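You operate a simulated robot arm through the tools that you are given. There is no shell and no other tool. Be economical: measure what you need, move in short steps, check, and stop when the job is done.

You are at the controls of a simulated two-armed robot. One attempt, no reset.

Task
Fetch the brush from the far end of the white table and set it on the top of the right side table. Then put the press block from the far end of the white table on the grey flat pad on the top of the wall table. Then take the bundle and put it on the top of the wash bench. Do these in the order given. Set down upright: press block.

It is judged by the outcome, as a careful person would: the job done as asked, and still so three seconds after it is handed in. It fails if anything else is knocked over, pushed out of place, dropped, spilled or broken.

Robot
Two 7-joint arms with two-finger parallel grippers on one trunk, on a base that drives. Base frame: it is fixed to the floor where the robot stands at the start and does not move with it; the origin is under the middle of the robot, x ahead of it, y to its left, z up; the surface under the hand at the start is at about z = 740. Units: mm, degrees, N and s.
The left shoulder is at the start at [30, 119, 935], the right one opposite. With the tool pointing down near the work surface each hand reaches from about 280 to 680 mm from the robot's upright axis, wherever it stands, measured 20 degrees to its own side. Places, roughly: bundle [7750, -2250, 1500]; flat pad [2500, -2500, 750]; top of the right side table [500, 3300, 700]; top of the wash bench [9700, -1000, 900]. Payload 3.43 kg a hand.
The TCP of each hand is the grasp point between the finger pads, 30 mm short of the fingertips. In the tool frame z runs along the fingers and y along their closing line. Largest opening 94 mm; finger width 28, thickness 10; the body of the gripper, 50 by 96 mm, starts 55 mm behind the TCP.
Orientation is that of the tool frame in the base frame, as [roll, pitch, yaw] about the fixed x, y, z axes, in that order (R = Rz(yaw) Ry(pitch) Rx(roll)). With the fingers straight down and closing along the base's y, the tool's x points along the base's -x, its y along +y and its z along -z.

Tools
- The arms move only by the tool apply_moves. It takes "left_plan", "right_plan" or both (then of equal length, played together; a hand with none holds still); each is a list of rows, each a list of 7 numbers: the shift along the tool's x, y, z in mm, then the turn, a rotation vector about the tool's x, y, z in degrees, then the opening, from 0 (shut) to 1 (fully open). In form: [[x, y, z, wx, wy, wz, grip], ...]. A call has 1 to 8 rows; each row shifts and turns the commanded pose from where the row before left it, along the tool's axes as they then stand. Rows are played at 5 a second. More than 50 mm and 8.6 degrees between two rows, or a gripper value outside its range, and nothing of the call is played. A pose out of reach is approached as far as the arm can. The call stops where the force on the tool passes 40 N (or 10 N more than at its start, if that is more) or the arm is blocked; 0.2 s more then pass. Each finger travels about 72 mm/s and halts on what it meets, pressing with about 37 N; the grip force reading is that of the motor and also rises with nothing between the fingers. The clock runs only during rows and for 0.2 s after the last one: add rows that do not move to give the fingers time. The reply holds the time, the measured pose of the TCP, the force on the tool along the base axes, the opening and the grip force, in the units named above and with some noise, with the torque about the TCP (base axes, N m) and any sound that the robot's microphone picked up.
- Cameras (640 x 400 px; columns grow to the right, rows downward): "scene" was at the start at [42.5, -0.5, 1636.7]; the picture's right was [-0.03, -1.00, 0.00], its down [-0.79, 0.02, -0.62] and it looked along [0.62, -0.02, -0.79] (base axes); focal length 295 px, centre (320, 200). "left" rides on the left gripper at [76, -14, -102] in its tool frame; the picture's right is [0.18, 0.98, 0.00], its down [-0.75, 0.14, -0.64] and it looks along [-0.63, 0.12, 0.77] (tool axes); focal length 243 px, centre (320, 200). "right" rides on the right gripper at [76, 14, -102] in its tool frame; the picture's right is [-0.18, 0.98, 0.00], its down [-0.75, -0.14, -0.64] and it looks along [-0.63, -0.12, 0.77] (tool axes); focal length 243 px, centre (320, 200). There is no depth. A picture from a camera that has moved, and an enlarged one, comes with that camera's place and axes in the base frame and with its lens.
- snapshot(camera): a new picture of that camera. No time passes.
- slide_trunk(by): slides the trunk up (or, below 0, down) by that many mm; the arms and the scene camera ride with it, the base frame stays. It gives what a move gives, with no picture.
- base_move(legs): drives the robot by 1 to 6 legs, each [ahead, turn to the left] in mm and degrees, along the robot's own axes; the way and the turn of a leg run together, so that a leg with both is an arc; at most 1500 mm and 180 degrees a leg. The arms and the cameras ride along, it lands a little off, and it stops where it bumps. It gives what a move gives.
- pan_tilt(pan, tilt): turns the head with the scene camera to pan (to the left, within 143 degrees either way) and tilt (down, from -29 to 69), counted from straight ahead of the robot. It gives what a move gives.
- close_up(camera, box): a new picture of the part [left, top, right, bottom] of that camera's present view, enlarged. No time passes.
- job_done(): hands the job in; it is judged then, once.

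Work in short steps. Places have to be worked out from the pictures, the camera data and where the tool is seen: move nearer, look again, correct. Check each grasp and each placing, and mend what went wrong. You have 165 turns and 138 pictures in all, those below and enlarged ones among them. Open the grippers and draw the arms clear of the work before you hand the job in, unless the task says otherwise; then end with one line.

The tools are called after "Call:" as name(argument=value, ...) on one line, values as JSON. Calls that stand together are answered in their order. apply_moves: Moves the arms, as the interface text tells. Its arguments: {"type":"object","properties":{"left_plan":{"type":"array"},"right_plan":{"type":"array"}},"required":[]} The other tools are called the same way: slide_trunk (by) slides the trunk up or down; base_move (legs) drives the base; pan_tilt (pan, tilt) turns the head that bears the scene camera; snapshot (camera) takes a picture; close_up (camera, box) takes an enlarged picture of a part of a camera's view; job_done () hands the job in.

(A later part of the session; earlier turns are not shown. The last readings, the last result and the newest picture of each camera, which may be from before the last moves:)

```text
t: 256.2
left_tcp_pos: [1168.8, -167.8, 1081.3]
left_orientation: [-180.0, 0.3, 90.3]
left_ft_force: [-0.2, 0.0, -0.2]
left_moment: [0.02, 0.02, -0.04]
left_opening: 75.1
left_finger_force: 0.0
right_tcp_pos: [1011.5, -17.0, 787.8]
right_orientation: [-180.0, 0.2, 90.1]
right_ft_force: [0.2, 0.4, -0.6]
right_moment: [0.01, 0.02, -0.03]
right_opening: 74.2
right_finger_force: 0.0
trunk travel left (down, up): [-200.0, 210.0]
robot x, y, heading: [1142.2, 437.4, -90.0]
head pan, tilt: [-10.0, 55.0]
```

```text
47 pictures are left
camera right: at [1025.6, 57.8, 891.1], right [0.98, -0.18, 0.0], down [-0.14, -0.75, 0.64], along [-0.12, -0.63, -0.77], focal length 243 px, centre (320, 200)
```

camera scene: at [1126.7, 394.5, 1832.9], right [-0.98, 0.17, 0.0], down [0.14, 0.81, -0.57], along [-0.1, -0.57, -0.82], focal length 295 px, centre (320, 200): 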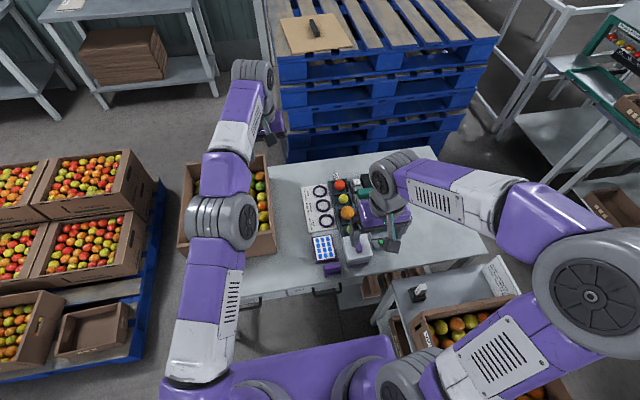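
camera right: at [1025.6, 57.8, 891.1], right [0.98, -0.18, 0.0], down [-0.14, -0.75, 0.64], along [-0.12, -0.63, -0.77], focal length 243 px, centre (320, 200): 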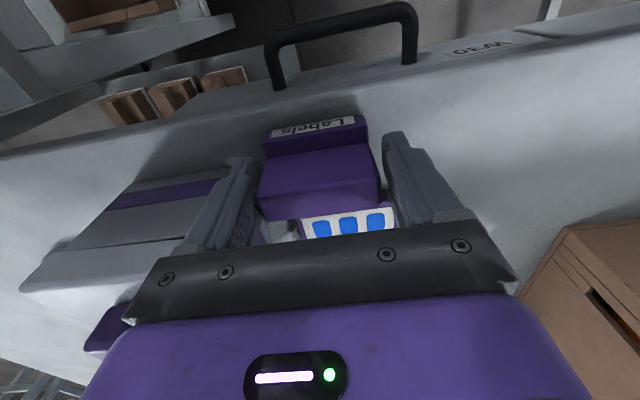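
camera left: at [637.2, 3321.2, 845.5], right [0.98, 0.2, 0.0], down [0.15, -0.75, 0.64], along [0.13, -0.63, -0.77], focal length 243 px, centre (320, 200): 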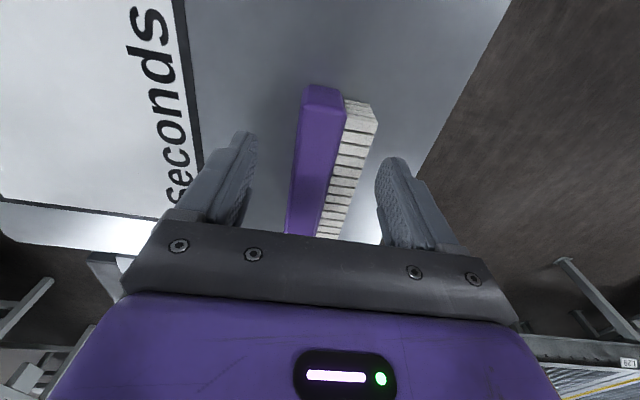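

Block is between the fingers with no contact forces. I close to grip and then lift slowly.

Call:
apply_moves(right_plan=[[0, 0, 0, 0, 0, 0, 0.7], [0, 0, 0, 0, 0, 0, 0.6], [0, 0, 0, 0, 0, 0, 0.5], [0, 0, 0, 0, 0, 0, 0.4], [0, 0, 0, 0, 0, 0, 0.4]])

Call:
apply_moves(right_plan=[[0, 0, -5, 0, 0, 0, 0.3], [0, 0, -6, 0, 0, 0, 0.3], [0, 0, -8, 0, 0, 0, 0.3], [0, 0, -10, 0, 0, 0, 0.3], [0, 0, -10, 0, 0, 0, 0.3], [0, 0, 0, 0, 0, 0, 0.3]])

Call:
close_up(camera="scene", box=[310, 190, 410, 280])

Call:
snapshot(camera="right")

```text
t: 257.4
left_tcp_pos: [1167.4, -167.5, 1081.3]
left_orientation: [180.0, 0.2, 90.2]
left_ft_force: [-1.1, -0.9, -0.2]
left_moment: [-0.02, -0.02, -0.02]
left_opening: 75.2
left_finger_force: 0.0
right_tcp_pos: [1010.5, -17.9, 788.3]
right_orientation: [-180.0, 0.0, 90.3]
right_ft_force: [0.5, -0.3, -0.9]
right_moment: [-0.03, 0.0, -0.01]
right_opening: 67.3
right_finger_force: 37.1
trunk travel left (down, up): [-200.0, 210.0]
robot x, y, heading: [1143.0, 436.2, -90.0]
head pan, tilt: [-10.0, 55.0]
```

```text
t: 258.8
left_tcp_pos: [1166.6, -168.1, 1081.2]
left_orientation: [-179.9, 0.2, 90.2]
left_ft_force: [0.1, -0.3, 0.3]
left_moment: [0.0, 0.01, 0.01]
left_opening: 75.0
left_finger_force: 0.0
right_tcp_pos: [1011.0, -19.3, 825.6]
right_orientation: [-180.0, 0.1, 90.2]
right_ft_force: [0.3, 0.1, -0.2]
right_moment: [-0.01, 0.0, 0.03]
right_opening: 67.5
right_finger_force: 37.1
trunk travel left (down, up): [-200.0, 210.0]
robot x, y, heading: [1143.2, 435.3, -90.2]
head pan, tilt: [-10.0, 55.0]
```

```text
4.44 times, centred on (360, 235) of scene
camera zoom: at [1126.7, 394.5, 1632.8], right [-0.98, 0.17, 0.0], down [0.14, 0.81, -0.57], along [-0.1, -0.56, -0.82], focal length 1310 px, centre (142, 44)
```

zoom: 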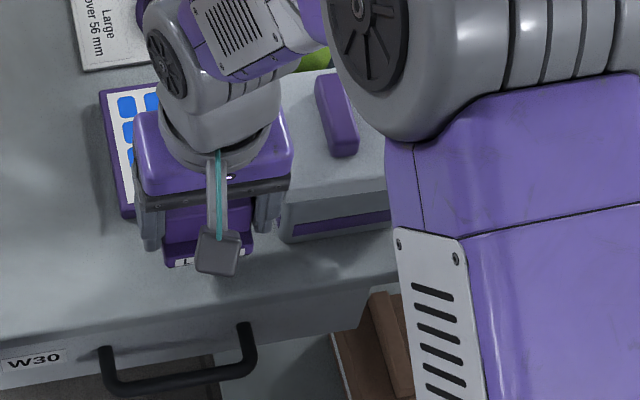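

```text
45 pictures are left
camera right: at [1025.8, 57.6, 929.6], right [0.98, -0.18, 0.0], down [-0.14, -0.75, 0.64], along [-0.12, -0.63, -0.77], focal length 243 px, centre (320, 200)
```

right: 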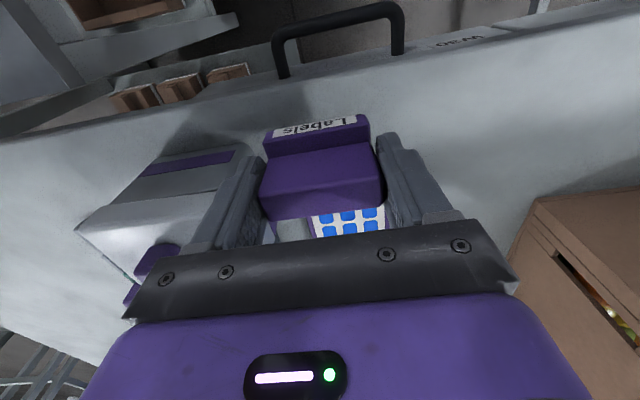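

The press block is lifted and held at 67 mm. I raise it and draw it in, then drive out along the corridor to the open floor.

Call:
apply_moves(right_plan=[[0, 0, -25, 0, 0, 0, 0.3], [0, 0, -30, 0, 0, 0, 0.3], [0, 0, -30, 0, 0, 0, 0.3], [0, 0, -30, 0, 0, 0, 0.3], [25, 0, -30, 0, 0, 0, 0.3], [30, 0, -30, 0, 0, 0, 0.3], [30, -20, -20, 0, 0, 0, 0.3], [30, -20, 0, 0, 0, 0, 0.3]])

Call:
base_move(legs=[[0, 90], [1100, 0], [1100, 0], [0, -75]])

Call:
pan_tilt(pan=-15, tilt=22)

Call:
snapshot(camera="scene")

```text
t: 260.6
left_tcp_pos: [1167.7, -166.9, 1081.7]
left_orientation: [-179.9, 0.4, 90.2]
left_ft_force: [-0.5, 0.3, 0.7]
left_moment: [0.02, 0.0, 0.01]
left_opening: 74.9
left_finger_force: 0.2
right_tcp_pos: [969.2, 96.6, 1022.3]
right_orientation: [180.0, 0.1, 90.2]
right_ft_force: [0.3, 0.7, -0.6]
right_moment: [-0.04, 0.0, 0.01]
right_opening: 67.6
right_finger_force: 36.9
trunk travel left (down, up): [-200.0, 210.0]
robot x, y, heading: [1141.4, 434.2, -90.2]
head pan, tilt: [-10.0, 55.0]
```

```text
t: 278.6
left_tcp_pos: [3517.2, -137.5, 1081.2]
left_orientation: [-179.9, 0.5, 104.5]
left_ft_force: [-0.2, 0.3, 0.4]
left_moment: [-0.04, -0.02, 0.03]
left_opening: 75.4
left_finger_force: 0.1
right_tcp_pos: [3259.8, 68.5, 1021.2]
right_orientation: [-180.0, 0.2, 104.6]
right_ft_force: [0.0, -0.6, -1.1]
right_moment: [0.03, 0.02, -0.02]
right_opening: 67.4
right_finger_force: 37.5
trunk travel left (down, up): [-200.0, 210.0]
robot x, y, heading: [3341.1, 437.7, -75.6]
head pan, tilt: [-10.0, 55.0]
```

```text
t: 279.6
left_tcp_pos: [3517.2, -137.5, 1082.2]
left_orientation: [-179.9, 0.4, 104.5]
left_ft_force: [0.4, -0.5, -0.2]
left_moment: [0.04, 0.0, 0.0]
left_opening: 75.0
left_finger_force: 0.1
right_tcp_pos: [3260.0, 68.9, 1021.7]
right_orientation: [-180.0, 0.1, 104.6]
right_ft_force: [-1.0, 0.7, -0.7]
right_moment: [0.01, 0.02, -0.03]
right_opening: 67.3
right_finger_force: 36.5
trunk travel left (down, up): [-200.0, 210.0]
robot x, y, heading: [3342.6, 438.2, -75.9]
head pan, tilt: [-15.0, 22.0]
```

```text
44 pictures are left
camera scene: at [3332.1, 376.0, 1681.6], right [-1.0, 0.01, 0.0], down [0.0, 0.38, -0.93], along [-0.01, -0.93, -0.38], focal length 295 px, centre (320, 200)
```

scene: 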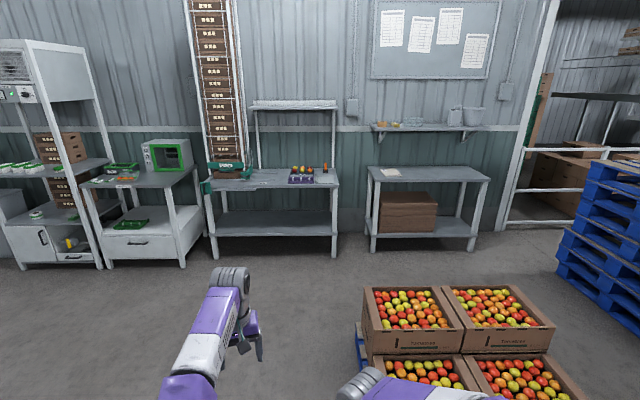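

Call:
close_up(camera="scene", box=[270, 155, 350, 205])

Call:
close_up(camera="scene", box=[350, 155, 500, 205])

```text
8.00 times, centred on (310, 180) of scene
camera zoom: at [3332.1, 376.0, 1681.6], right [-1.0, 0.01, 0.0], down [0.0, 0.38, -0.93], along [-0.01, -0.93, -0.38], focal length 2359 px, centre (400, 360)
```

zoom: 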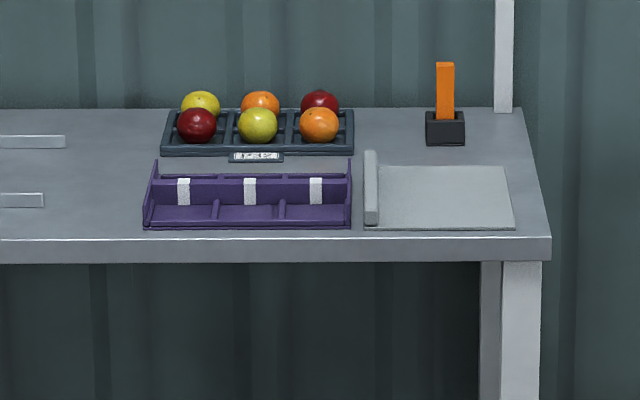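

```text
4.27 times, centred on (425, 180) of scene
camera zoom: at [3332.1, 376.0, 1681.6], right [-1.0, 0.01, 0.0], down [0.0, 0.38, -0.93], along [-0.01, -0.93, -0.38], focal length 1258 px, centre (-128, 285)
```

zoom: 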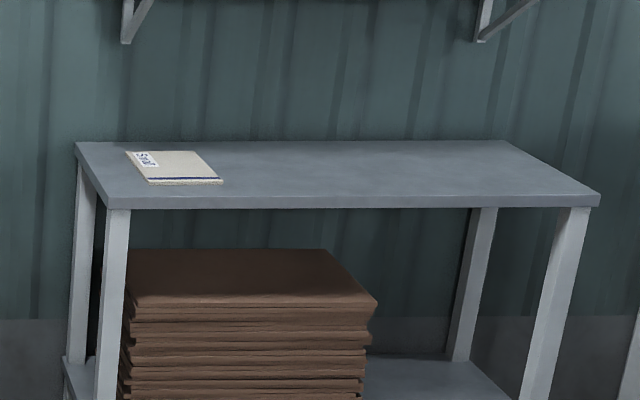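

One table has a grey mat near [3250, -2450]; the other has a cream folded thing near [2520, -2700]. I drive nearer, to the lane in front of the tables, to tell them apart.

Call:
base_move(legs=[[1300, 0], [780, 0], [0, -75]])

Call:
pan_tilt(pan=33, tilt=32)

Call:
snapshot(camera="scene")

```text
t: 293.2
left_tcp_pos: [3362.5, -1907.9, 1082.7]
left_orientation: [-179.8, 0.4, 30.1]
left_ft_force: [-0.2, -0.1, -0.6]
left_moment: [-0.01, 0.03, -0.02]
left_opening: 75.2
left_finger_force: 0.1
right_tcp_pos: [3494.3, -1605.5, 1021.1]
right_orientation: [180.0, 0.2, 30.1]
right_ft_force: [0.2, -0.7, -1.1]
right_moment: [0.0, -0.01, 0.0]
right_opening: 67.4
right_finger_force: 37.3
trunk travel left (down, up): [-200.0, 210.0]
robot x, y, heading: [3872.7, -1586.9, -150.1]
head pan, tilt: [-15.0, 22.0]
```

```text
t: 294.3
left_tcp_pos: [3362.6, -1908.0, 1082.0]
left_orientation: [-179.9, 0.4, 30.0]
left_ft_force: [0.1, -0.4, 1.4]
left_moment: [0.01, 0.01, -0.02]
left_opening: 75.3
left_finger_force: 0.0
right_tcp_pos: [3494.1, -1605.7, 1021.9]
right_orientation: [-179.9, 0.1, 30.0]
right_ft_force: [-0.4, -0.4, -0.5]
right_moment: [0.01, 0.03, 0.0]
right_opening: 67.3
right_finger_force: 37.1
trunk travel left (down, up): [-200.0, 210.0]
robot x, y, heading: [3870.6, -1587.4, -150.4]
head pan, tilt: [33.0, 32.0]
```

```text
41 pictures are left
camera scene: at [3853.9, -1650.7, 1665.7], right [-0.89, 0.46, 0.0], down [0.24, 0.47, -0.85], along [-0.39, -0.75, -0.53], focal length 295 px, centre (320, 200)
```

scene: 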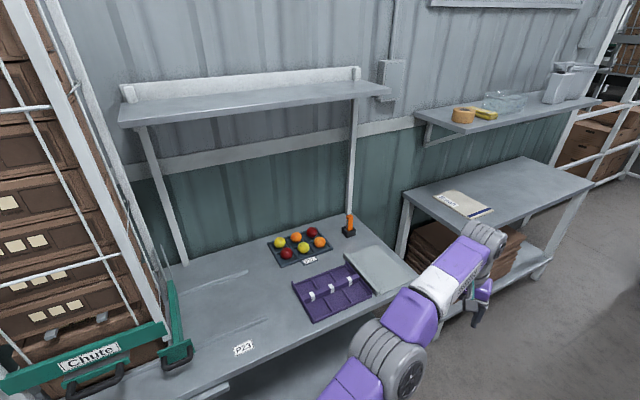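

Call:
close_up(camera="scene", box=[420, 180, 510, 225])

Call:
close_up(camera="scene", box=[270, 205, 420, 310])

```text
7.11 times, centred on (465, 202) of scene
camera zoom: at [3853.9, -1650.7, 1665.7], right [-0.89, 0.46, 0.0], down [0.24, 0.47, -0.85], along [-0.39, -0.75, -0.53], focal length 2097 px, centre (-711, 182)
```

zoom: 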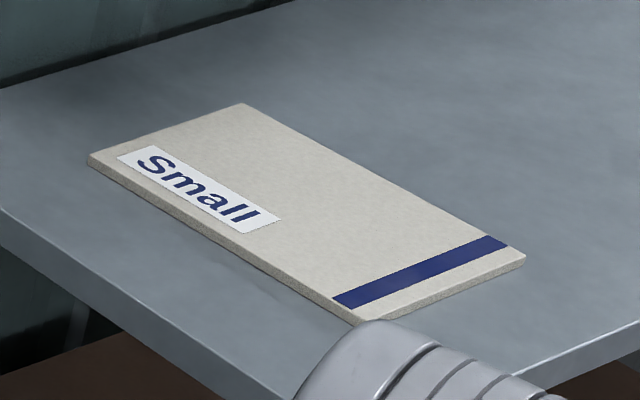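

```text
3.81 times, centred on (345, 258) of scene
camera zoom: at [3853.9, -1650.7, 1665.7], right [-0.89, 0.46, 0.0], down [0.24, 0.47, -0.85], along [-0.39, -0.75, -0.53], focal length 1123 px, centre (225, -19)
```

zoom: 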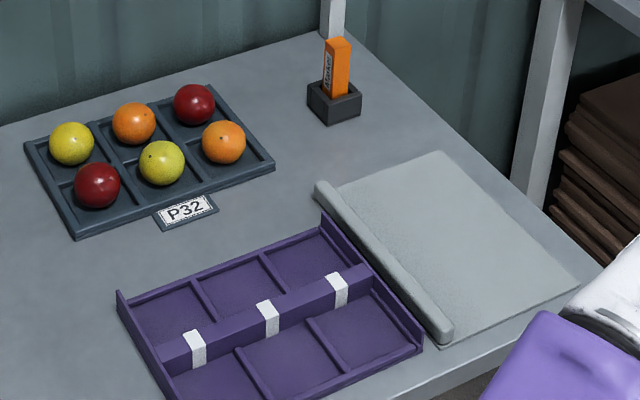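

The cream-grey slab (marked "Small") lies at about [2477, -2534, 750], matching the given flat-pad place exactly; the roll mat is 750 mm off. I head there, retract the left arm, and turn to face the table.

Call:
base_move(legs=[[0, -22], [1250, 0]])

Call:
apply_moves(left_plan=[[31, 10, 0, 0, 0, 0, 0.8], [31, 10, 0, 0, 0, 0, 0.8], [31, 10, 0, 0, 0, 0, 0.8], [31, 15, 0, 0, 0, 0, 0.8], [31, 15, 0, 0, 0, 0, 0.8], [31, 15, 0, 0, 0, 0, 0.8], [31, 15, 0, 0, 0, 0, 0.8], [31, 15, 0, 0, 0, 0, 0.8]])

Call:
base_move(legs=[[0, 82]])

Call:
pan_tilt(pan=-12, tilt=45)

Call:
snapshot(camera="scene")

```text
t: 301.8
left_tcp_pos: [2041.9, -1872.1, 1081.1]
left_orientation: [-179.8, 0.3, 8.4]
left_ft_force: [0.3, -0.2, -0.8]
left_moment: [-0.01, 0.01, 0.0]
left_opening: 75.1
left_finger_force: 0.0
right_tcp_pos: [2275.4, -1638.4, 1022.5]
right_orientation: [180.0, 0.1, 8.4]
right_ft_force: [0.9, -0.5, -0.6]
right_moment: [0.01, 0.01, 0.01]
right_opening: 67.5
right_finger_force: 37.0
trunk travel left (down, up): [-200.0, 210.0]
robot x, y, heading: [2634.3, -1760.6, -172.2]
head pan, tilt: [33.0, 32.0]
```

```text
t: 303.6
left_tcp_pos: [2305.2, -1940.7, 1080.4]
left_orientation: [-179.8, 0.5, 8.4]
left_ft_force: [0.7, 0.0, -0.2]
left_moment: [0.01, -0.02, -0.01]
left_opening: 75.3
left_finger_force: 0.0
right_tcp_pos: [2276.5, -1638.8, 1021.6]
right_orientation: [-180.0, 0.2, 8.3]
right_ft_force: [0.3, -0.4, -0.7]
right_moment: [-0.02, 0.01, 0.0]
right_opening: 67.3
right_finger_force: 37.3
trunk travel left (down, up): [-200.0, 210.0]
robot x, y, heading: [2634.0, -1760.0, -171.8]
head pan, tilt: [33.0, 32.0]
```

```text
t: 307.5
left_tcp_pos: [2765.4, -2113.8, 1079.3]
left_orientation: [-179.8, 0.5, 90.6]
left_ft_force: [0.2, 1.2, 0.2]
left_moment: [0.0, -0.04, 0.01]
left_opening: 75.1
left_finger_force: 0.1
right_tcp_pos: [2463.5, -2098.7, 1022.4]
right_orientation: [-180.0, 0.1, 90.4]
right_ft_force: [0.7, 0.4, -1.0]
right_moment: [0.02, -0.02, 0.01]
right_opening: 67.4
right_finger_force: 37.2
trunk travel left (down, up): [-200.0, 210.0]
robot x, y, heading: [2634.8, -1761.1, -89.8]
head pan, tilt: [33.0, 32.0]
```

```text
t: 308.6
left_tcp_pos: [2764.5, -2112.7, 1080.2]
left_orientation: [-179.7, 0.5, 90.5]
left_ft_force: [-0.8, -0.8, 0.4]
left_moment: [0.0, 0.0, -0.01]
left_opening: 75.2
left_finger_force: 0.1
right_tcp_pos: [2463.7, -2098.9, 1021.4]
right_orientation: [180.0, 0.1, 90.4]
right_ft_force: [0.5, 0.2, 0.2]
right_moment: [0.01, -0.04, 0.0]
right_opening: 67.4
right_finger_force: 37.0
trunk travel left (down, up): [-200.0, 210.0]
robot x, y, heading: [2633.1, -1759.7, -89.8]
head pan, tilt: [-12.0, 45.0]
```

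```text
38 pictures are left
camera scene: at [2614.4, -1809.5, 1646.3], right [-0.98, 0.2, 0.0], down [0.14, 0.69, -0.71], along [-0.14, -0.69, -0.71], focal length 295 px, centre (320, 200)
```

scene: 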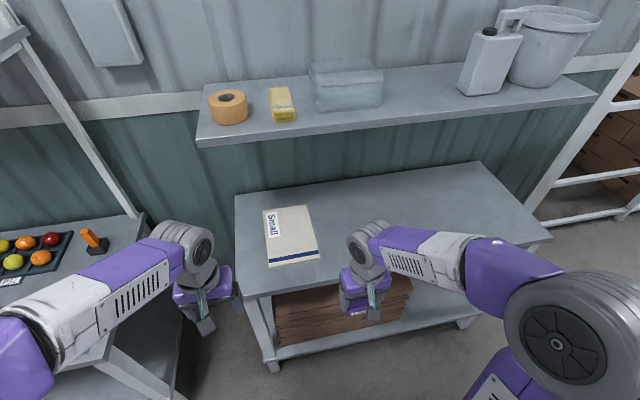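

Up close, the pad spans x 2500–2684, y -2658..-2394. I drive in 300 mm and move the block above about [2591, -2490], shifting the left hand aside.

Call:
base_move(legs=[[300, 0]])

Call:
apply_moves(left_plan=[[0, 20, 0, 0, 0, 0, 0.8], [0, 20, 0, 0, 0, 0, 0.8], [0, 20, 0, 0, 0, 0, 0.8], [0, 20, 0, 0, 0, 0, 0.8], [0, 0, 0, 0, 0, 0, 0.8], [0, 0, 0, 0, 0, 0, 0.8]], right_plan=[[0, 25, 20, 0, 0, 0, 0.3], [-15, 25, 25, 0, 0, 0, 0.3], [-20, 25, 25, 0, 0, 0, 0.3], [-20, 25, 25, 0, 0, 0, 0.3], [-20, 20, 25, 0, 0, 0, 0.3], [-16, 8, 20, 0, 0, 0, 0.3]])

Call:
snapshot(camera="scene")

Call:
snapshot(camera="right")

```text
t: 310.6
left_tcp_pos: [2766.9, -2393.1, 1079.2]
left_orientation: [-179.7, 0.1, 90.3]
left_ft_force: [0.0, -0.2, 0.6]
left_moment: [-0.02, -0.01, 0.01]
left_opening: 75.3
left_finger_force: 0.0
right_tcp_pos: [2465.7, -2384.1, 1021.7]
right_orientation: [180.0, 0.2, 90.6]
right_ft_force: [-0.6, 0.1, -0.7]
right_moment: [0.0, -0.03, 0.0]
right_opening: 67.2
right_finger_force: 36.9
trunk travel left (down, up): [-200.0, 210.0]
robot x, y, heading: [2636.0, -2050.3, -89.7]
head pan, tilt: [-12.0, 45.0]
stopped in leg 1: the robot was blocked; the commanded pose is now the measured one
```

```text
t: 312.1
left_tcp_pos: [2846.7, -2395.6, 1077.8]
left_orientation: [-179.9, -0.2, 90.2]
left_ft_force: [-0.4, -0.2, -0.1]
left_moment: [0.02, 0.03, 0.02]
left_opening: 75.2
left_finger_force: 0.1
right_tcp_pos: [2596.5, -2477.7, 881.0]
right_orientation: [-180.0, 0.0, 90.6]
right_ft_force: [-0.6, 0.4, -0.4]
right_moment: [0.02, 0.02, 0.08]
right_opening: 67.2
right_finger_force: 37.0
trunk travel left (down, up): [-200.0, 210.0]
robot x, y, heading: [2637.2, -2046.1, -89.6]
head pan, tilt: [-12.0, 45.0]
```

```text
37 pictures are left
camera scene: at [2616.1, -2097.5, 1646.2], right [-0.98, 0.2, 0.0], down [0.14, 0.69, -0.71], along [-0.14, -0.69, -0.71], focal length 295 px, centre (320, 200)
```

scene: 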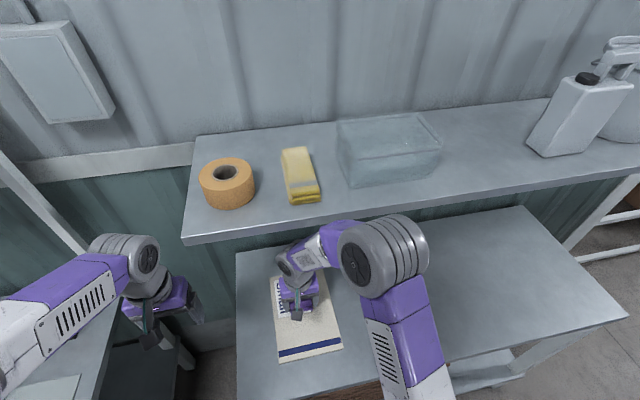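

```text
36 pictures are left
camera right: at [2609.1, -2400.9, 983.9], right [0.98, -0.17, 0.0], down [-0.13, -0.75, 0.64], along [-0.11, -0.63, -0.77], focal length 243 px, centre (320, 200)
```

right: 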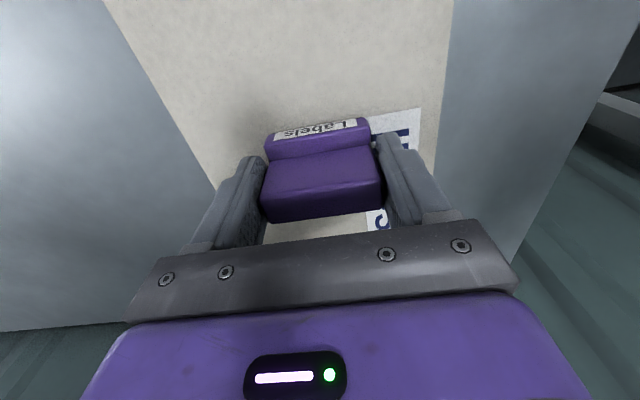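

The drive stopped at a light bump about 10 mm short; arms and load are fine, and the block is centred over the pad. I lower it toward the pad (contact expected near TCP z 800).

Call:
apply_moves(right_plan=[[0, 0, 20, 0, 0, 0, 0.3], [0, 0, 20, 0, 0, 0, 0.3], [0, 0, 15, 0, 0, 0, 0.3], [0, 0, 8, 0, 0, 0, 0.3], [0, 0, 5, 0, 0, 0, 0.3], [0, 0, 4, 0, 0, 0, 0.3], [0, 0, 0, 0, 0, 0, 0.3]])

```text
t: 312.6
left_tcp_pos: [2846.3, -2393.0, 1079.5]
left_orientation: [-179.9, -0.1, 90.1]
left_ft_force: [0.1, -0.9, 0.0]
left_moment: [-0.01, -0.02, 0.02]
left_opening: 75.0
left_finger_force: 0.0
right_tcp_pos: [2596.0, -2478.0, 860.3]
right_orientation: [179.9, 0.8, 90.5]
right_ft_force: [-3.5, 10.8, 30.3]
right_moment: [0.37, 0.38, -0.1]
right_opening: 67.3
right_finger_force: 37.2
trunk travel left (down, up): [-200.0, 210.0]
robot x, y, heading: [2634.9, -2048.3, -89.5]
head pan, tilt: [-12.0, 45.0]
stopped in row 2 (right hand): the force on the tool passed its limit at 106 N (the readings are from after the stop); the commanded pose is now the measured one
```

Contact came at TCP z 860, so this table is higher (pad top near 812). I check how the block sits.

Call:
close_up(camera="scene", box=[250, 240, 350, 370])

Call:
snapshot(camera="right")

```text
3.08 times, centred on (300, 305) of scene
camera zoom: at [2615.1, -2093.2, 1646.4], right [-0.98, 0.2, 0.0], down [0.14, 0.69, -0.71], along [-0.14, -0.69, -0.71], focal length 907 px, centre (382, -123)
```

zoom: 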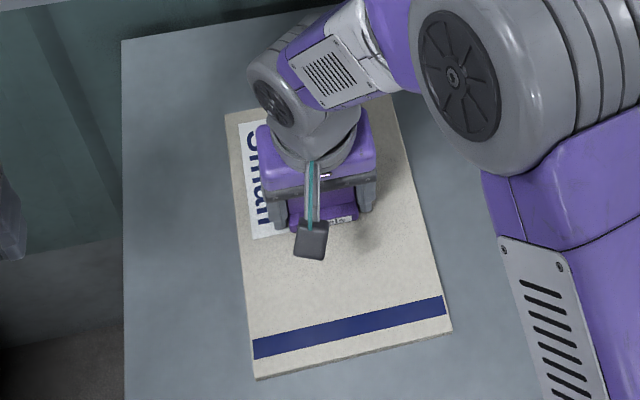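

```text
34 pictures are left
camera right: at [2609.3, -2401.0, 961.8], right [0.98, -0.18, 0.0], down [-0.14, -0.75, 0.65], along [-0.11, -0.64, -0.76], focal length 243 px, centre (320, 200)
```

right: 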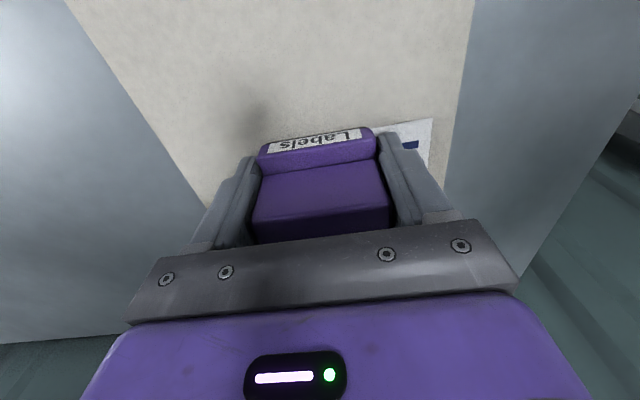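

The block sits on the pad's surface (it slid up slightly in the grip). I release it gently.

Call:
apply_moves(right_plan=[[0, 0, -1, 0, 0, 0, 0.68], [0, 0, 0, 0, 0, 0, 0.74], [0, 0, 0, 0, 0, 0, 0.8], [0, 0, 0, 0, 0, 0, 0.9], [0, 0, 0, 0, 0, 0, 0.9]])

Call:
snapshot(camera="right")

```text
t: 313.8
left_tcp_pos: [2847.6, -2393.0, 1079.7]
left_orientation: [-179.8, -0.2, 90.3]
left_ft_force: [-0.7, 0.8, 0.8]
left_moment: [-0.05, -0.03, 0.0]
left_opening: 74.9
left_finger_force: 0.1
right_tcp_pos: [2599.7, -2479.8, 859.5]
right_orientation: [179.7, 1.1, 90.6]
right_ft_force: [11.5, 2.4, 33.1]
right_moment: [0.49, 0.51, -0.16]
right_opening: 80.4
right_finger_force: 0.0
trunk travel left (down, up): [-200.0, 210.0]
robot x, y, heading: [2635.7, -2046.2, -89.6]
head pan, tilt: [-12.0, 45.0]
```

```text
33 pictures are left
camera right: at [2612.3, -2402.2, 961.4], right [0.98, -0.17, 0.01], down [-0.14, -0.74, 0.66], along [-0.11, -0.65, -0.76], focal length 243 px, centre (320, 200)
```

right: 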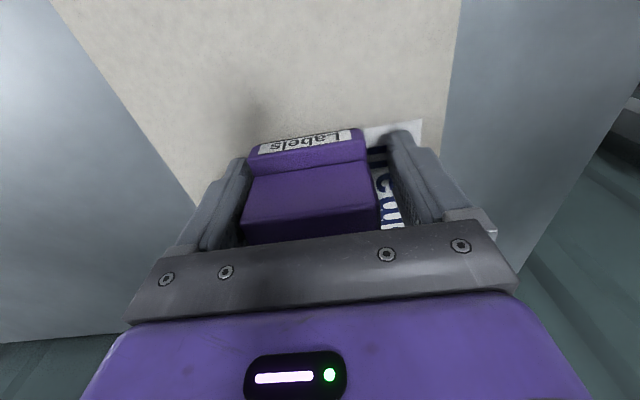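

The fingertips rest on the pad itself; the block stands free and upright. I raise the hand straight up.

Call:
apply_moves(right_plan=[[0, -2, -3, 0, 0, 0, 0.95], [0, -3, -3, 0, 0, 0, 0.95], [0, 0, -15, 0, 0, 0, 0.95], [0, 0, -25, 0, 0, 0, 0.95], [0, 0, -30, 0, 0, 0, 0.95], [0, 0, -30, 0, 0, 0, 0.95], [20, 0, -20, 0, 0, 0, 0.95], [40, 0, -20, 0, 0, 0, 0.95]])

Call:
snapshot(camera="right")

Call:
close_up(camera="scene", box=[220, 220, 380, 380])

```text
t: 315.6
left_tcp_pos: [2845.8, -2395.3, 1080.7]
left_orientation: [-179.9, -0.1, 90.3]
left_ft_force: [1.1, -0.2, 0.4]
left_moment: [0.0, 0.02, 0.0]
left_opening: 75.3
left_finger_force: 0.1
right_tcp_pos: [2590.0, -2415.7, 1003.3]
right_orientation: [-179.9, 0.3, 90.8]
right_ft_force: [0.2, 1.0, -0.5]
right_moment: [0.01, -0.06, -0.03]
right_opening: 89.1
right_finger_force: 0.1
trunk travel left (down, up): [-200.0, 210.0]
robot x, y, heading: [2634.2, -2049.8, -89.9]
head pan, tilt: [-12.0, 45.0]
```

```text
32 pictures are left
camera right: at [2604.1, -2339.7, 1105.9], right [0.99, -0.17, 0.0], down [-0.13, -0.75, 0.65], along [-0.11, -0.64, -0.76], focal length 243 px, centre (320, 200)
```

right: 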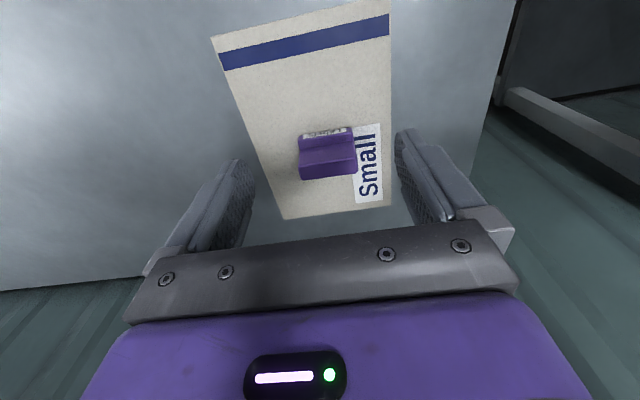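

```text
2.50 times, centred on (300, 300) of scene
camera zoom: at [2615.3, -2096.3, 1647.8], right [-0.98, 0.2, 0.0], down [0.14, 0.69, -0.71], along [-0.14, -0.69, -0.71], focal length 737 px, centre (370, -50)
```

zoom: 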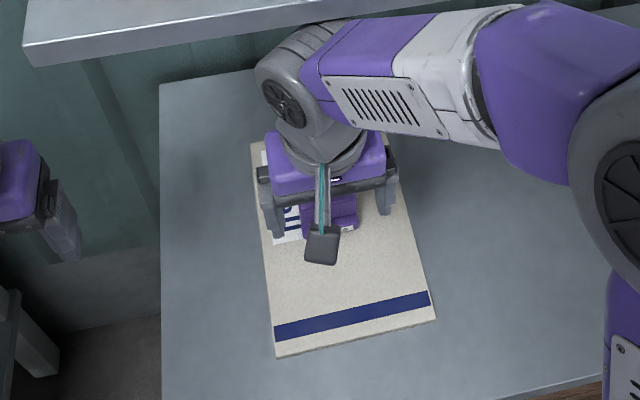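

The press block stands upright within the pad. Now I back away, and drive toward the bundle's rack near x 7750.

Call:
base_move(legs=[[-350, 0], [0, 90], [900, 0], [0, 20], [1200, 0], [0, -20]])

Call:
base_move(legs=[[1300, 0]])

Call:
pan_tilt(pan=-35, tilt=18)

Call:
snapshot(camera="scene")

```text
t: 333.9
left_tcp_pos: [5017.3, -1068.5, 1078.6]
left_orientation: [-180.0, -0.2, 179.9]
left_ft_force: [0.2, -0.1, 0.2]
left_moment: [0.03, 0.04, 0.0]
left_opening: 75.1
left_finger_force: 0.0
right_tcp_pos: [5039.0, -1325.2, 1003.4]
right_orientation: [179.9, 0.7, -179.6]
right_ft_force: [-0.3, -0.3, 0.2]
right_moment: [0.0, 0.0, 0.04]
right_opening: 89.8
right_finger_force: 0.1
trunk travel left (down, up): [-200.0, 210.0]
robot x, y, heading: [4667.7, -1278.4, -0.1]
head pan, tilt: [-12.0, 45.0]
```

```text
t: 340.4
left_tcp_pos: [6307.8, -1056.8, 1078.2]
left_orientation: [-179.9, -0.1, -179.4]
left_ft_force: [-0.5, -0.6, -0.6]
left_moment: [0.04, -0.01, 0.0]
left_opening: 75.1
left_finger_force: 0.0
right_tcp_pos: [6334.9, -1312.5, 1004.1]
right_orientation: [179.9, 0.7, -179.2]
right_ft_force: [0.1, 1.0, 0.3]
right_moment: [0.03, -0.01, -0.01]
right_opening: 89.4
right_finger_force: 0.1
trunk travel left (down, up): [-200.0, 210.0]
robot x, y, heading: [5960.2, -1270.9, 0.5]
head pan, tilt: [-12.0, 45.0]
```

```text
t: 341.3
left_tcp_pos: [6308.2, -1057.9, 1077.0]
left_orientation: [-179.9, -0.2, -179.4]
left_ft_force: [-0.3, 0.4, -0.7]
left_moment: [-0.02, 0.02, 0.0]
left_opening: 75.2
left_finger_force: 0.2
right_tcp_pos: [6333.4, -1312.5, 1003.7]
right_orientation: [179.9, 0.7, -179.1]
right_ft_force: [-0.5, -0.4, 0.4]
right_moment: [0.01, 0.03, 0.0]
right_opening: 89.1
right_finger_force: 0.0
trunk travel left (down, up): [-200.0, 210.0]
robot x, y, heading: [5964.2, -1267.7, 1.0]
head pan, tilt: [-35.0, 18.0]
```

```text
30 pictures are left
camera scene: at [6007.6, -1321.7, 1688.1], right [-0.56, -0.83, 0.0], down [-0.26, 0.17, -0.95], along [0.79, -0.54, -0.31], focal length 295 px, centre (320, 200)
```

scene: 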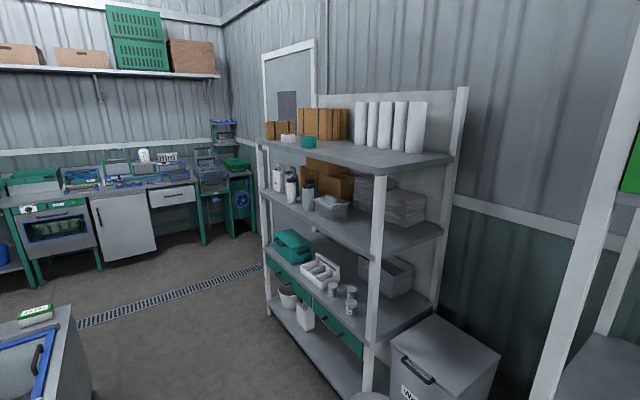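

Call:
close_up(camera="scene", box=[250, 90, 390, 180])

```text
4.44 times, centred on (320, 135) of scene
camera zoom: at [6007.6, -1321.7, 1688.1], right [-0.56, -0.83, 0.0], down [-0.26, 0.17, -0.95], along [0.79, -0.54, -0.31], focal length 1310 px, centre (320, 489)
```

zoom: 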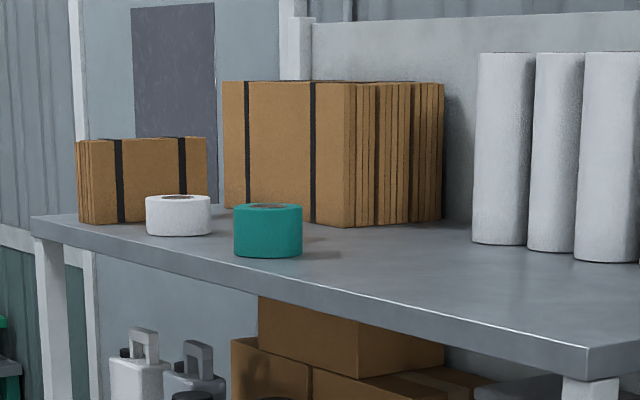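

Two strapped bundles are on the rack's top shelf; the smaller, left one fits the given place (about [7855, -2250], shelf near z 1450). I raise the trunk and drive to stand before it.

Call:
slide_trunk(by=205)

Call:
base_move(legs=[[0, -15], [1400, 0], [500, 0], [0, -75]])

Call:
pan_tilt(pan=0, tilt=20)

Call:
snapshot(camera="scene")

```text
t: 343.6
left_tcp_pos: [6308.6, -1057.9, 1283.6]
left_orientation: [-179.9, -0.3, -179.5]
left_ft_force: [0.6, -0.2, 0.6]
left_moment: [-0.01, 0.02, 0.02]
left_opening: 75.2
left_finger_force: 0.0
right_tcp_pos: [6333.4, -1314.0, 1209.0]
right_orientation: [179.9, 0.7, -179.2]
right_ft_force: [0.1, 0.0, 0.3]
right_moment: [0.01, -0.02, -0.02]
right_opening: 89.2
right_finger_force: 0.0
trunk travel left (down, up): [-405.0, 5.0]
robot x, y, heading: [5964.6, -1270.6, 0.5]
head pan, tilt: [-35.0, 18.0]
```

```text
t: 356.0
left_tcp_pos: [8165.9, -1938.2, 1283.8]
left_orientation: [-179.9, -0.2, 120.5]
left_ft_force: [-1.3, 0.2, 0.1]
left_moment: [0.03, -0.03, 0.03]
left_opening: 75.2
left_finger_force: 0.0
right_tcp_pos: [7968.1, -2078.3, 1209.7]
right_orientation: [179.0, 1.3, 123.8]
right_ft_force: [9.7, 10.4, 0.7]
right_moment: [-0.96, 0.96, 0.51]
right_opening: 89.5
right_finger_force: 0.0
trunk travel left (down, up): [-405.0, 5.0]
robot x, y, heading: [7807.4, -1745.4, -59.1]
head pan, tilt: [-35.0, 18.0]
stopped in leg 4: the force on the tool passed its limit at 100 N (the readings are from after the stop); the commanded pose is now the measured one
```

```text
t: 357.0
left_tcp_pos: [8167.6, -1937.1, 1283.5]
left_orientation: [-179.7, -0.2, 120.5]
left_ft_force: [0.2, -0.2, 0.7]
left_moment: [-0.01, 0.03, 0.03]
left_opening: 75.0
left_finger_force: 0.0
right_tcp_pos: [7968.7, -2078.6, 1209.0]
right_orientation: [179.4, 1.3, 123.3]
right_ft_force: [11.2, 13.0, 0.6]
right_moment: [-1.25, 1.14, 0.66]
right_opening: 89.3
right_finger_force: 0.0
trunk travel left (down, up): [-405.0, 5.0]
robot x, y, heading: [7810.4, -1747.9, -59.3]
head pan, tilt: [0.0, 20.0]
```

```text
28 pictures are left
camera scene: at [7841.0, -1795.8, 1890.0], right [-0.86, -0.51, 0.0], down [-0.18, 0.29, -0.94], along [0.48, -0.81, -0.34], focal length 295 px, centre (320, 200)
```

scene: 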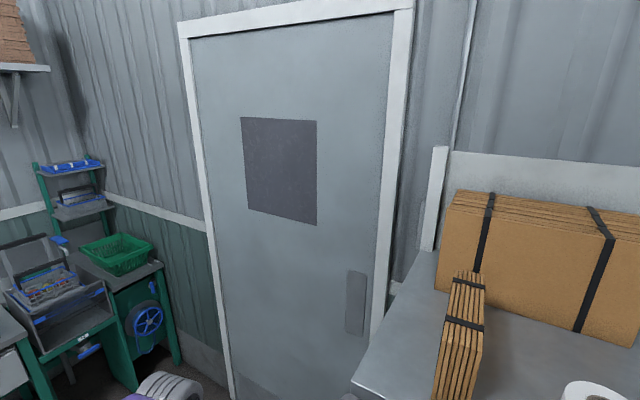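

My right hand touched the rack's corner post while turning. I turn back left to free it and check.

Call:
base_move(legs=[[0, 14]])

Call:
pan_tilt(pan=-45, tilt=35)

Call:
snapshot(camera="scene")

```text
t: 358.2
left_tcp_pos: [8201.3, -1844.6, 1283.4]
left_orientation: [-179.9, -0.2, 134.6]
left_ft_force: [0.0, 1.8, -1.1]
left_moment: [-0.04, 0.0, 0.02]
left_opening: 75.5
left_finger_force: 0.1
right_tcp_pos: [8042.6, -2031.0, 1209.2]
right_orientation: [179.2, 1.3, 137.4]
right_ft_force: [-1.0, 0.4, 0.7]
right_moment: [-0.02, -0.02, 0.03]
right_opening: 89.2
right_finger_force: 0.1
trunk travel left (down, up): [-405.0, 5.0]
robot x, y, heading: [7810.6, -1748.7, -45.3]
head pan, tilt: [0.0, 20.0]
```

```text
t: 359.4
left_tcp_pos: [8202.3, -1846.2, 1282.3]
left_orientation: [-179.9, -0.2, 134.7]
left_ft_force: [-0.3, 0.0, 0.1]
left_moment: [-0.01, 0.0, 0.0]
left_opening: 75.3
left_finger_force: 0.1
right_tcp_pos: [8042.8, -2031.6, 1209.0]
right_orientation: [179.2, 1.3, 137.4]
right_ft_force: [-0.3, -0.7, -0.8]
right_moment: [-0.03, -0.01, 0.02]
right_opening: 89.0
right_finger_force: 0.0
trunk travel left (down, up): [-405.0, 5.0]
robot x, y, heading: [7811.0, -1745.4, -45.3]
head pan, tilt: [-45.0, 35.0]
```

```text
27 pictures are left
camera scene: at [7784.3, -1811.6, 1866.1], right [-1.0, 0.0, 0.0], down [0.0, 0.57, -0.82], along [0.0, -0.82, -0.57], focal length 295 px, centre (320, 200)
```

scene: 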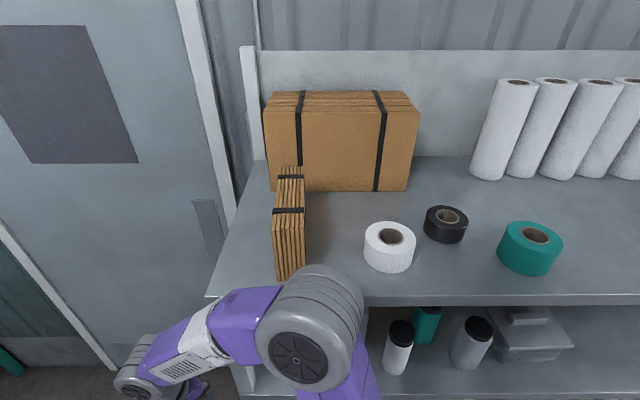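

Nothing was disturbed. The small bundle is at about x 7833, y -2145..-2268, z 1475–1612, 44 mm thick. I back off, square up to the rack, and pull the right hand in.

Call:
base_move(legs=[[-270, 0], [0, -45]])

Call:
apply_moves(right_plan=[[25, -10, 0, 0, 0, 0, 0.5], [25, -10, 0, 0, 0, 0, 0.5], [25, -10, 0, 0, 0, 0, 0.5], [25, -10, 0, 0, 0, 0, 0.5], [20, -10, 0, 0, 0, 0, 0.5]])

Call:
apply_moves(left_plan=[[0, 0, -40, 0, -8.5, 0, 1], [0, 0, -40, 0, -8.5, 0, 1], [0, 0, -40, 0, -8.5, 0, 1], [0, 0, -40, 0, -8.5, 0, 1], [0, 0, -35, 0, -8.5, 0, 1], [0, 0, -10, 0, -8.5, 0, 1], [0, 0, 0, 0, -8.5, 0, 1]])

```text
t: 363.4
left_tcp_pos: [7825.3, -1905.1, 1284.4]
left_orientation: [-179.9, -0.1, 89.6]
left_ft_force: [0.2, 0.0, -0.2]
left_moment: [-0.05, 0.01, 0.0]
left_opening: 75.2
left_finger_force: 0.0
right_tcp_pos: [7582.0, -1924.0, 1209.3]
right_orientation: [179.1, 1.3, 92.4]
right_ft_force: [-0.5, 0.2, -0.7]
right_moment: [0.03, -0.02, 0.02]
right_opening: 89.3
right_finger_force: 0.1
trunk travel left (down, up): [-405.0, 5.0]
robot x, y, heading: [7618.3, -1552.3, -90.4]
head pan, tilt: [-45.0, 35.0]
```

```text
t: 364.6
left_tcp_pos: [7824.7, -1903.1, 1282.1]
left_orientation: [-179.9, -0.3, 89.7]
left_ft_force: [-0.2, 0.2, -0.2]
left_moment: [-0.01, 0.03, -0.01]
left_opening: 75.1
left_finger_force: 0.1
right_tcp_pos: [7526.3, -1805.1, 1206.0]
right_orientation: [179.1, 1.3, 92.3]
right_ft_force: [-0.7, 0.4, -0.2]
right_moment: [-0.02, -0.04, 0.0]
right_opening: 46.9
right_finger_force: 0.0
trunk travel left (down, up): [-405.0, 5.0]
robot x, y, heading: [7618.1, -1554.9, -90.2]
head pan, tilt: [-45.0, 35.0]
```

```text
t: 366.1
left_tcp_pos: [7826.2, -1842.9, 1474.5]
left_orientation: [-179.8, 59.5, 89.6]
left_ft_force: [0.6, -0.5, -0.2]
left_moment: [0.01, 0.03, 0.02]
left_opening: 94.2
left_finger_force: 0.1
right_tcp_pos: [7526.4, -1806.3, 1205.2]
right_orientation: [179.2, 1.3, 92.2]
right_ft_force: [-0.3, -0.2, 0.1]
right_moment: [0.01, 0.01, 0.03]
right_opening: 47.0
right_finger_force: 0.0
trunk travel left (down, up): [-405.0, 5.0]
robot x, y, heading: [7618.0, -1557.2, -90.1]
head pan, tilt: [-45.0, 35.0]
```

The left hand now points forward-down. I raise it to z about 1585, drive ahead 200 mm and look.

Call:
apply_moves(left_plan=[[-32, 2, -18, 0, 0, 0, 1], [-32, 2, -18, 0, 0, 0, 1], [-31, 3, -19, 0, 0, 0, 1], [0, 0, 0, 0, 0, 0, 1]])

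Call:
base_move(legs=[[200, 0]])

Call:
snapshot(camera="left")

Call:
pan_tilt(pan=20, tilt=30)

Call:
snapshot(camera="scene")

```text
t: 367.1
left_tcp_pos: [7834.3, -1844.3, 1585.6]
left_orientation: [-179.9, 59.3, 89.7]
left_ft_force: [-1.0, 0.8, 0.6]
left_moment: [-0.03, 0.0, 0.02]
left_opening: 94.0
left_finger_force: 0.1
right_tcp_pos: [7527.6, -1807.0, 1205.3]
right_orientation: [179.2, 1.2, 92.5]
right_ft_force: [-0.1, -0.5, -0.5]
right_moment: [0.02, 0.03, 0.02]
right_opening: 47.1
right_finger_force: 0.1
trunk travel left (down, up): [-405.0, 5.0]
robot x, y, heading: [7616.8, -1557.4, -90.2]
head pan, tilt: [-45.0, 35.0]
```

```text
t: 368.8
left_tcp_pos: [7833.9, -2043.6, 1584.1]
left_orientation: [-179.7, 59.4, 89.7]
left_ft_force: [-0.2, -0.9, -0.1]
left_moment: [-0.01, -0.01, 0.01]
left_opening: 94.0
left_finger_force: 0.1
right_tcp_pos: [7526.5, -2005.0, 1206.2]
right_orientation: [179.2, 1.2, 92.4]
right_ft_force: [0.6, 0.2, -0.2]
right_moment: [-0.01, 0.0, -0.01]
right_opening: 46.9
right_finger_force: 0.0
trunk travel left (down, up): [-405.0, 5.0]
robot x, y, heading: [7614.2, -1757.0, -90.1]
head pan, tilt: [-45.0, 35.0]
```

```text
26 pictures are left
camera left: at [7820.1, -1916.3, 1570.4], right [0.98, 0.09, -0.16], down [0.14, 0.17, 0.98], along [0.11, -0.98, 0.15], focal length 243 px, centre (320, 200)
```

left: 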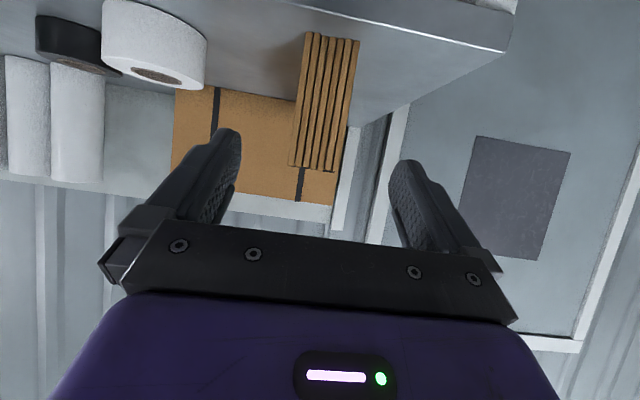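

```text
t: 370.1
left_tcp_pos: [7832.5, -2043.3, 1584.1]
left_orientation: [-179.8, 59.3, 89.8]
left_ft_force: [-0.7, 0.3, -0.2]
left_moment: [-0.01, -0.03, 0.0]
left_opening: 94.2
left_finger_force: 0.0
right_tcp_pos: [7526.0, -2005.6, 1206.1]
right_orientation: [179.2, 1.3, 92.4]
right_ft_force: [-0.5, -0.1, 1.0]
right_moment: [0.0, 0.0, 0.01]
right_opening: 47.1
right_finger_force: 0.1
trunk travel left (down, up): [-405.0, 5.0]
robot x, y, heading: [7616.4, -1752.4, -90.4]
head pan, tilt: [20.0, 30.0]
```

```text
25 pictures are left
camera scene: at [7645.5, -1807.8, 1873.9], right [-0.94, -0.34, 0.0], down [-0.17, 0.47, -0.87], along [0.29, -0.81, -0.5], focal length 295 px, centre (320, 200)
```

scene: 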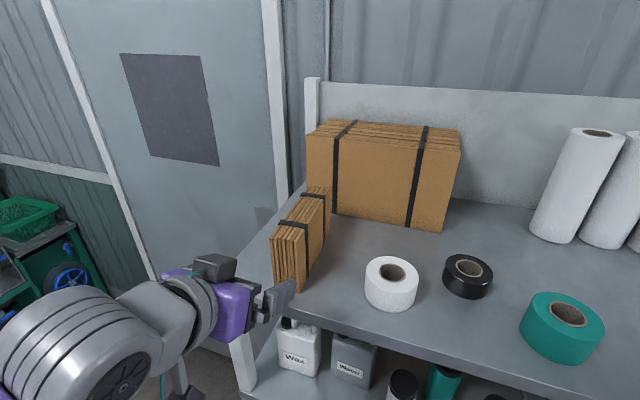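

The bundle spans z 1450–1576 with its near face at y about -2164, x 7835. I lower the hand to z 1535 and advance the fingers over both sides.

Call:
apply_moves(left_plan=[[21, 1, 12, 0, 0, 0, 1], [21, 1, 12, 0, 0, 0, 1], [-13, 0, 23, 0, 0, 0, 1], [-13, 0, 23, 0, 0, 0, 1], [-14, 0, 24, 0, 0, 0, 1], [0, 0, 0, 0, 0, 0, 1]])

Call:
snapshot(camera="left")

Call:
close_up(camera="scene", box=[200, 160, 360, 330])

```text
t: 371.5
left_tcp_pos: [7834.5, -2123.2, 1535.4]
left_orientation: [-179.9, 59.4, 89.8]
left_ft_force: [-0.2, 0.1, 1.0]
left_moment: [0.03, 0.0, -0.05]
left_opening: 94.0
left_finger_force: 0.0
right_tcp_pos: [7526.7, -2005.3, 1206.2]
right_orientation: [179.1, 1.3, 92.4]
right_ft_force: [-0.3, 0.9, -0.4]
right_moment: [-0.04, 0.01, -0.02]
right_opening: 47.1
right_finger_force: 0.0
trunk travel left (down, up): [-405.0, 5.0]
robot x, y, heading: [7616.5, -1754.2, -90.2]
head pan, tilt: [20.0, 30.0]
```

```text
24 pictures are left
camera left: at [7821.2, -1995.9, 1520.8], right [0.98, 0.09, -0.16], down [0.14, 0.17, 0.98], along [0.11, -0.98, 0.15], focal length 243 px, centre (320, 200)
```

left: 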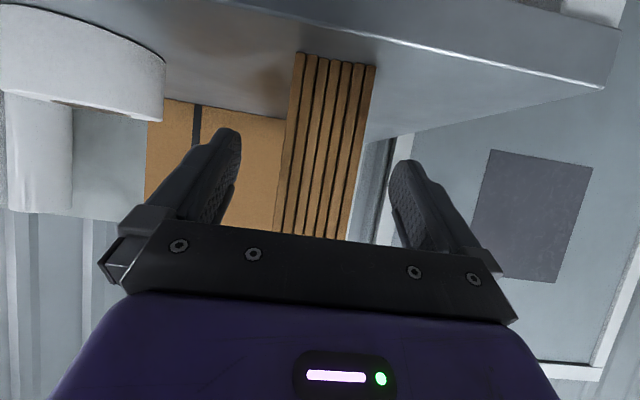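

```text
2.35 times, centred on (280, 245) of scene
camera zoom: at [7645.6, -1807.1, 1873.9], right [-0.94, -0.34, 0.0], down [-0.17, 0.47, -0.87], along [0.29, -0.81, -0.5], focal length 694 px, centre (414, 94)
```

zoom: 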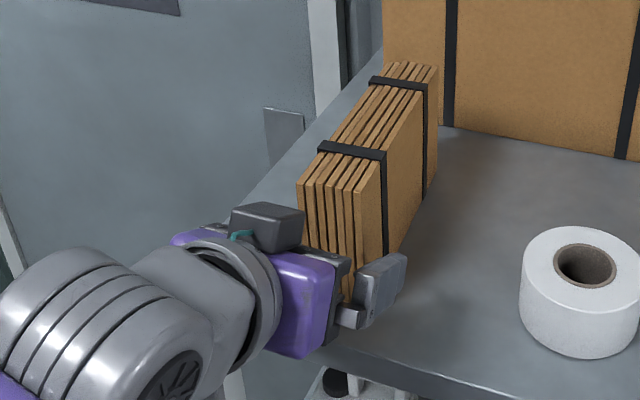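

The bundle lies between the fingers. I advance another 80 mm and then close.

Call:
apply_moves(left_plan=[[-13, 1, 23, 0, 0, 0, 1], [-13, 0, 23, 0, 0, 0, 1], [-13, 0, 22, 0, 0, 0, 1], [0, 0, 0, 0, 0, 0, 1]])

Call:
apply_moves(left_plan=[[0, 0, 0, 0, 0, 0, 0.8], [0, 0, 0, 0, 0, 0, 0.6], [0, 0, 0, 0, 0, 0, 0.4], [0, 0, 0, 0, 0, 0, 0.25], [0, 0, 0, 0, 0, 0, 0.25]])

Call:
snapshot(camera="left")

```text
t: 372.5
left_tcp_pos: [7835.0, -2202.1, 1533.0]
left_orientation: [-179.8, 59.3, 89.9]
left_ft_force: [-0.2, 1.0, 0.2]
left_moment: [-0.07, -0.03, 0.03]
left_opening: 93.8
left_finger_force: 0.0
right_tcp_pos: [7526.9, -2005.5, 1205.4]
right_orientation: [179.1, 1.3, 92.3]
right_ft_force: [0.5, -0.6, 0.3]
right_moment: [-0.02, 0.0, -0.01]
right_opening: 46.8
right_finger_force: 0.0
trunk travel left (down, up): [-405.0, 5.0]
robot x, y, heading: [7618.4, -1756.2, -90.2]
head pan, tilt: [20.0, 30.0]
```

```text
t: 373.7
left_tcp_pos: [7834.9, -2201.1, 1533.7]
left_orientation: [-179.7, 59.4, 89.8]
left_ft_force: [-0.1, 0.4, 0.4]
left_moment: [-0.05, -0.08, -0.03]
left_opening: 54.1
left_finger_force: 37.4
right_tcp_pos: [7526.4, -2006.4, 1206.7]
right_orientation: [179.2, 1.3, 92.4]
right_ft_force: [0.3, 1.1, -0.2]
right_moment: [-0.01, 0.01, 0.02]
right_opening: 46.9
right_finger_force: 0.0
trunk travel left (down, up): [-405.0, 5.0]
robot x, y, heading: [7617.4, -1756.1, -90.3]
head pan, tilt: [20.0, 30.0]
```

```text
22 pictures are left
camera left: at [7821.2, -2074.8, 1519.3], right [0.98, 0.09, -0.16], down [0.14, 0.17, 0.98], along [0.11, -0.98, 0.15], focal length 243 px, centre (320, 200)
```

left: 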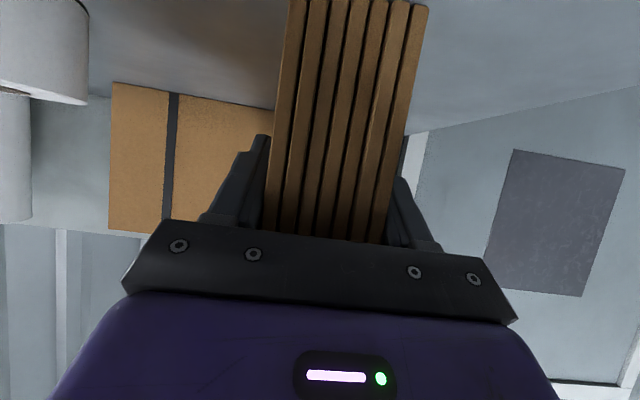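

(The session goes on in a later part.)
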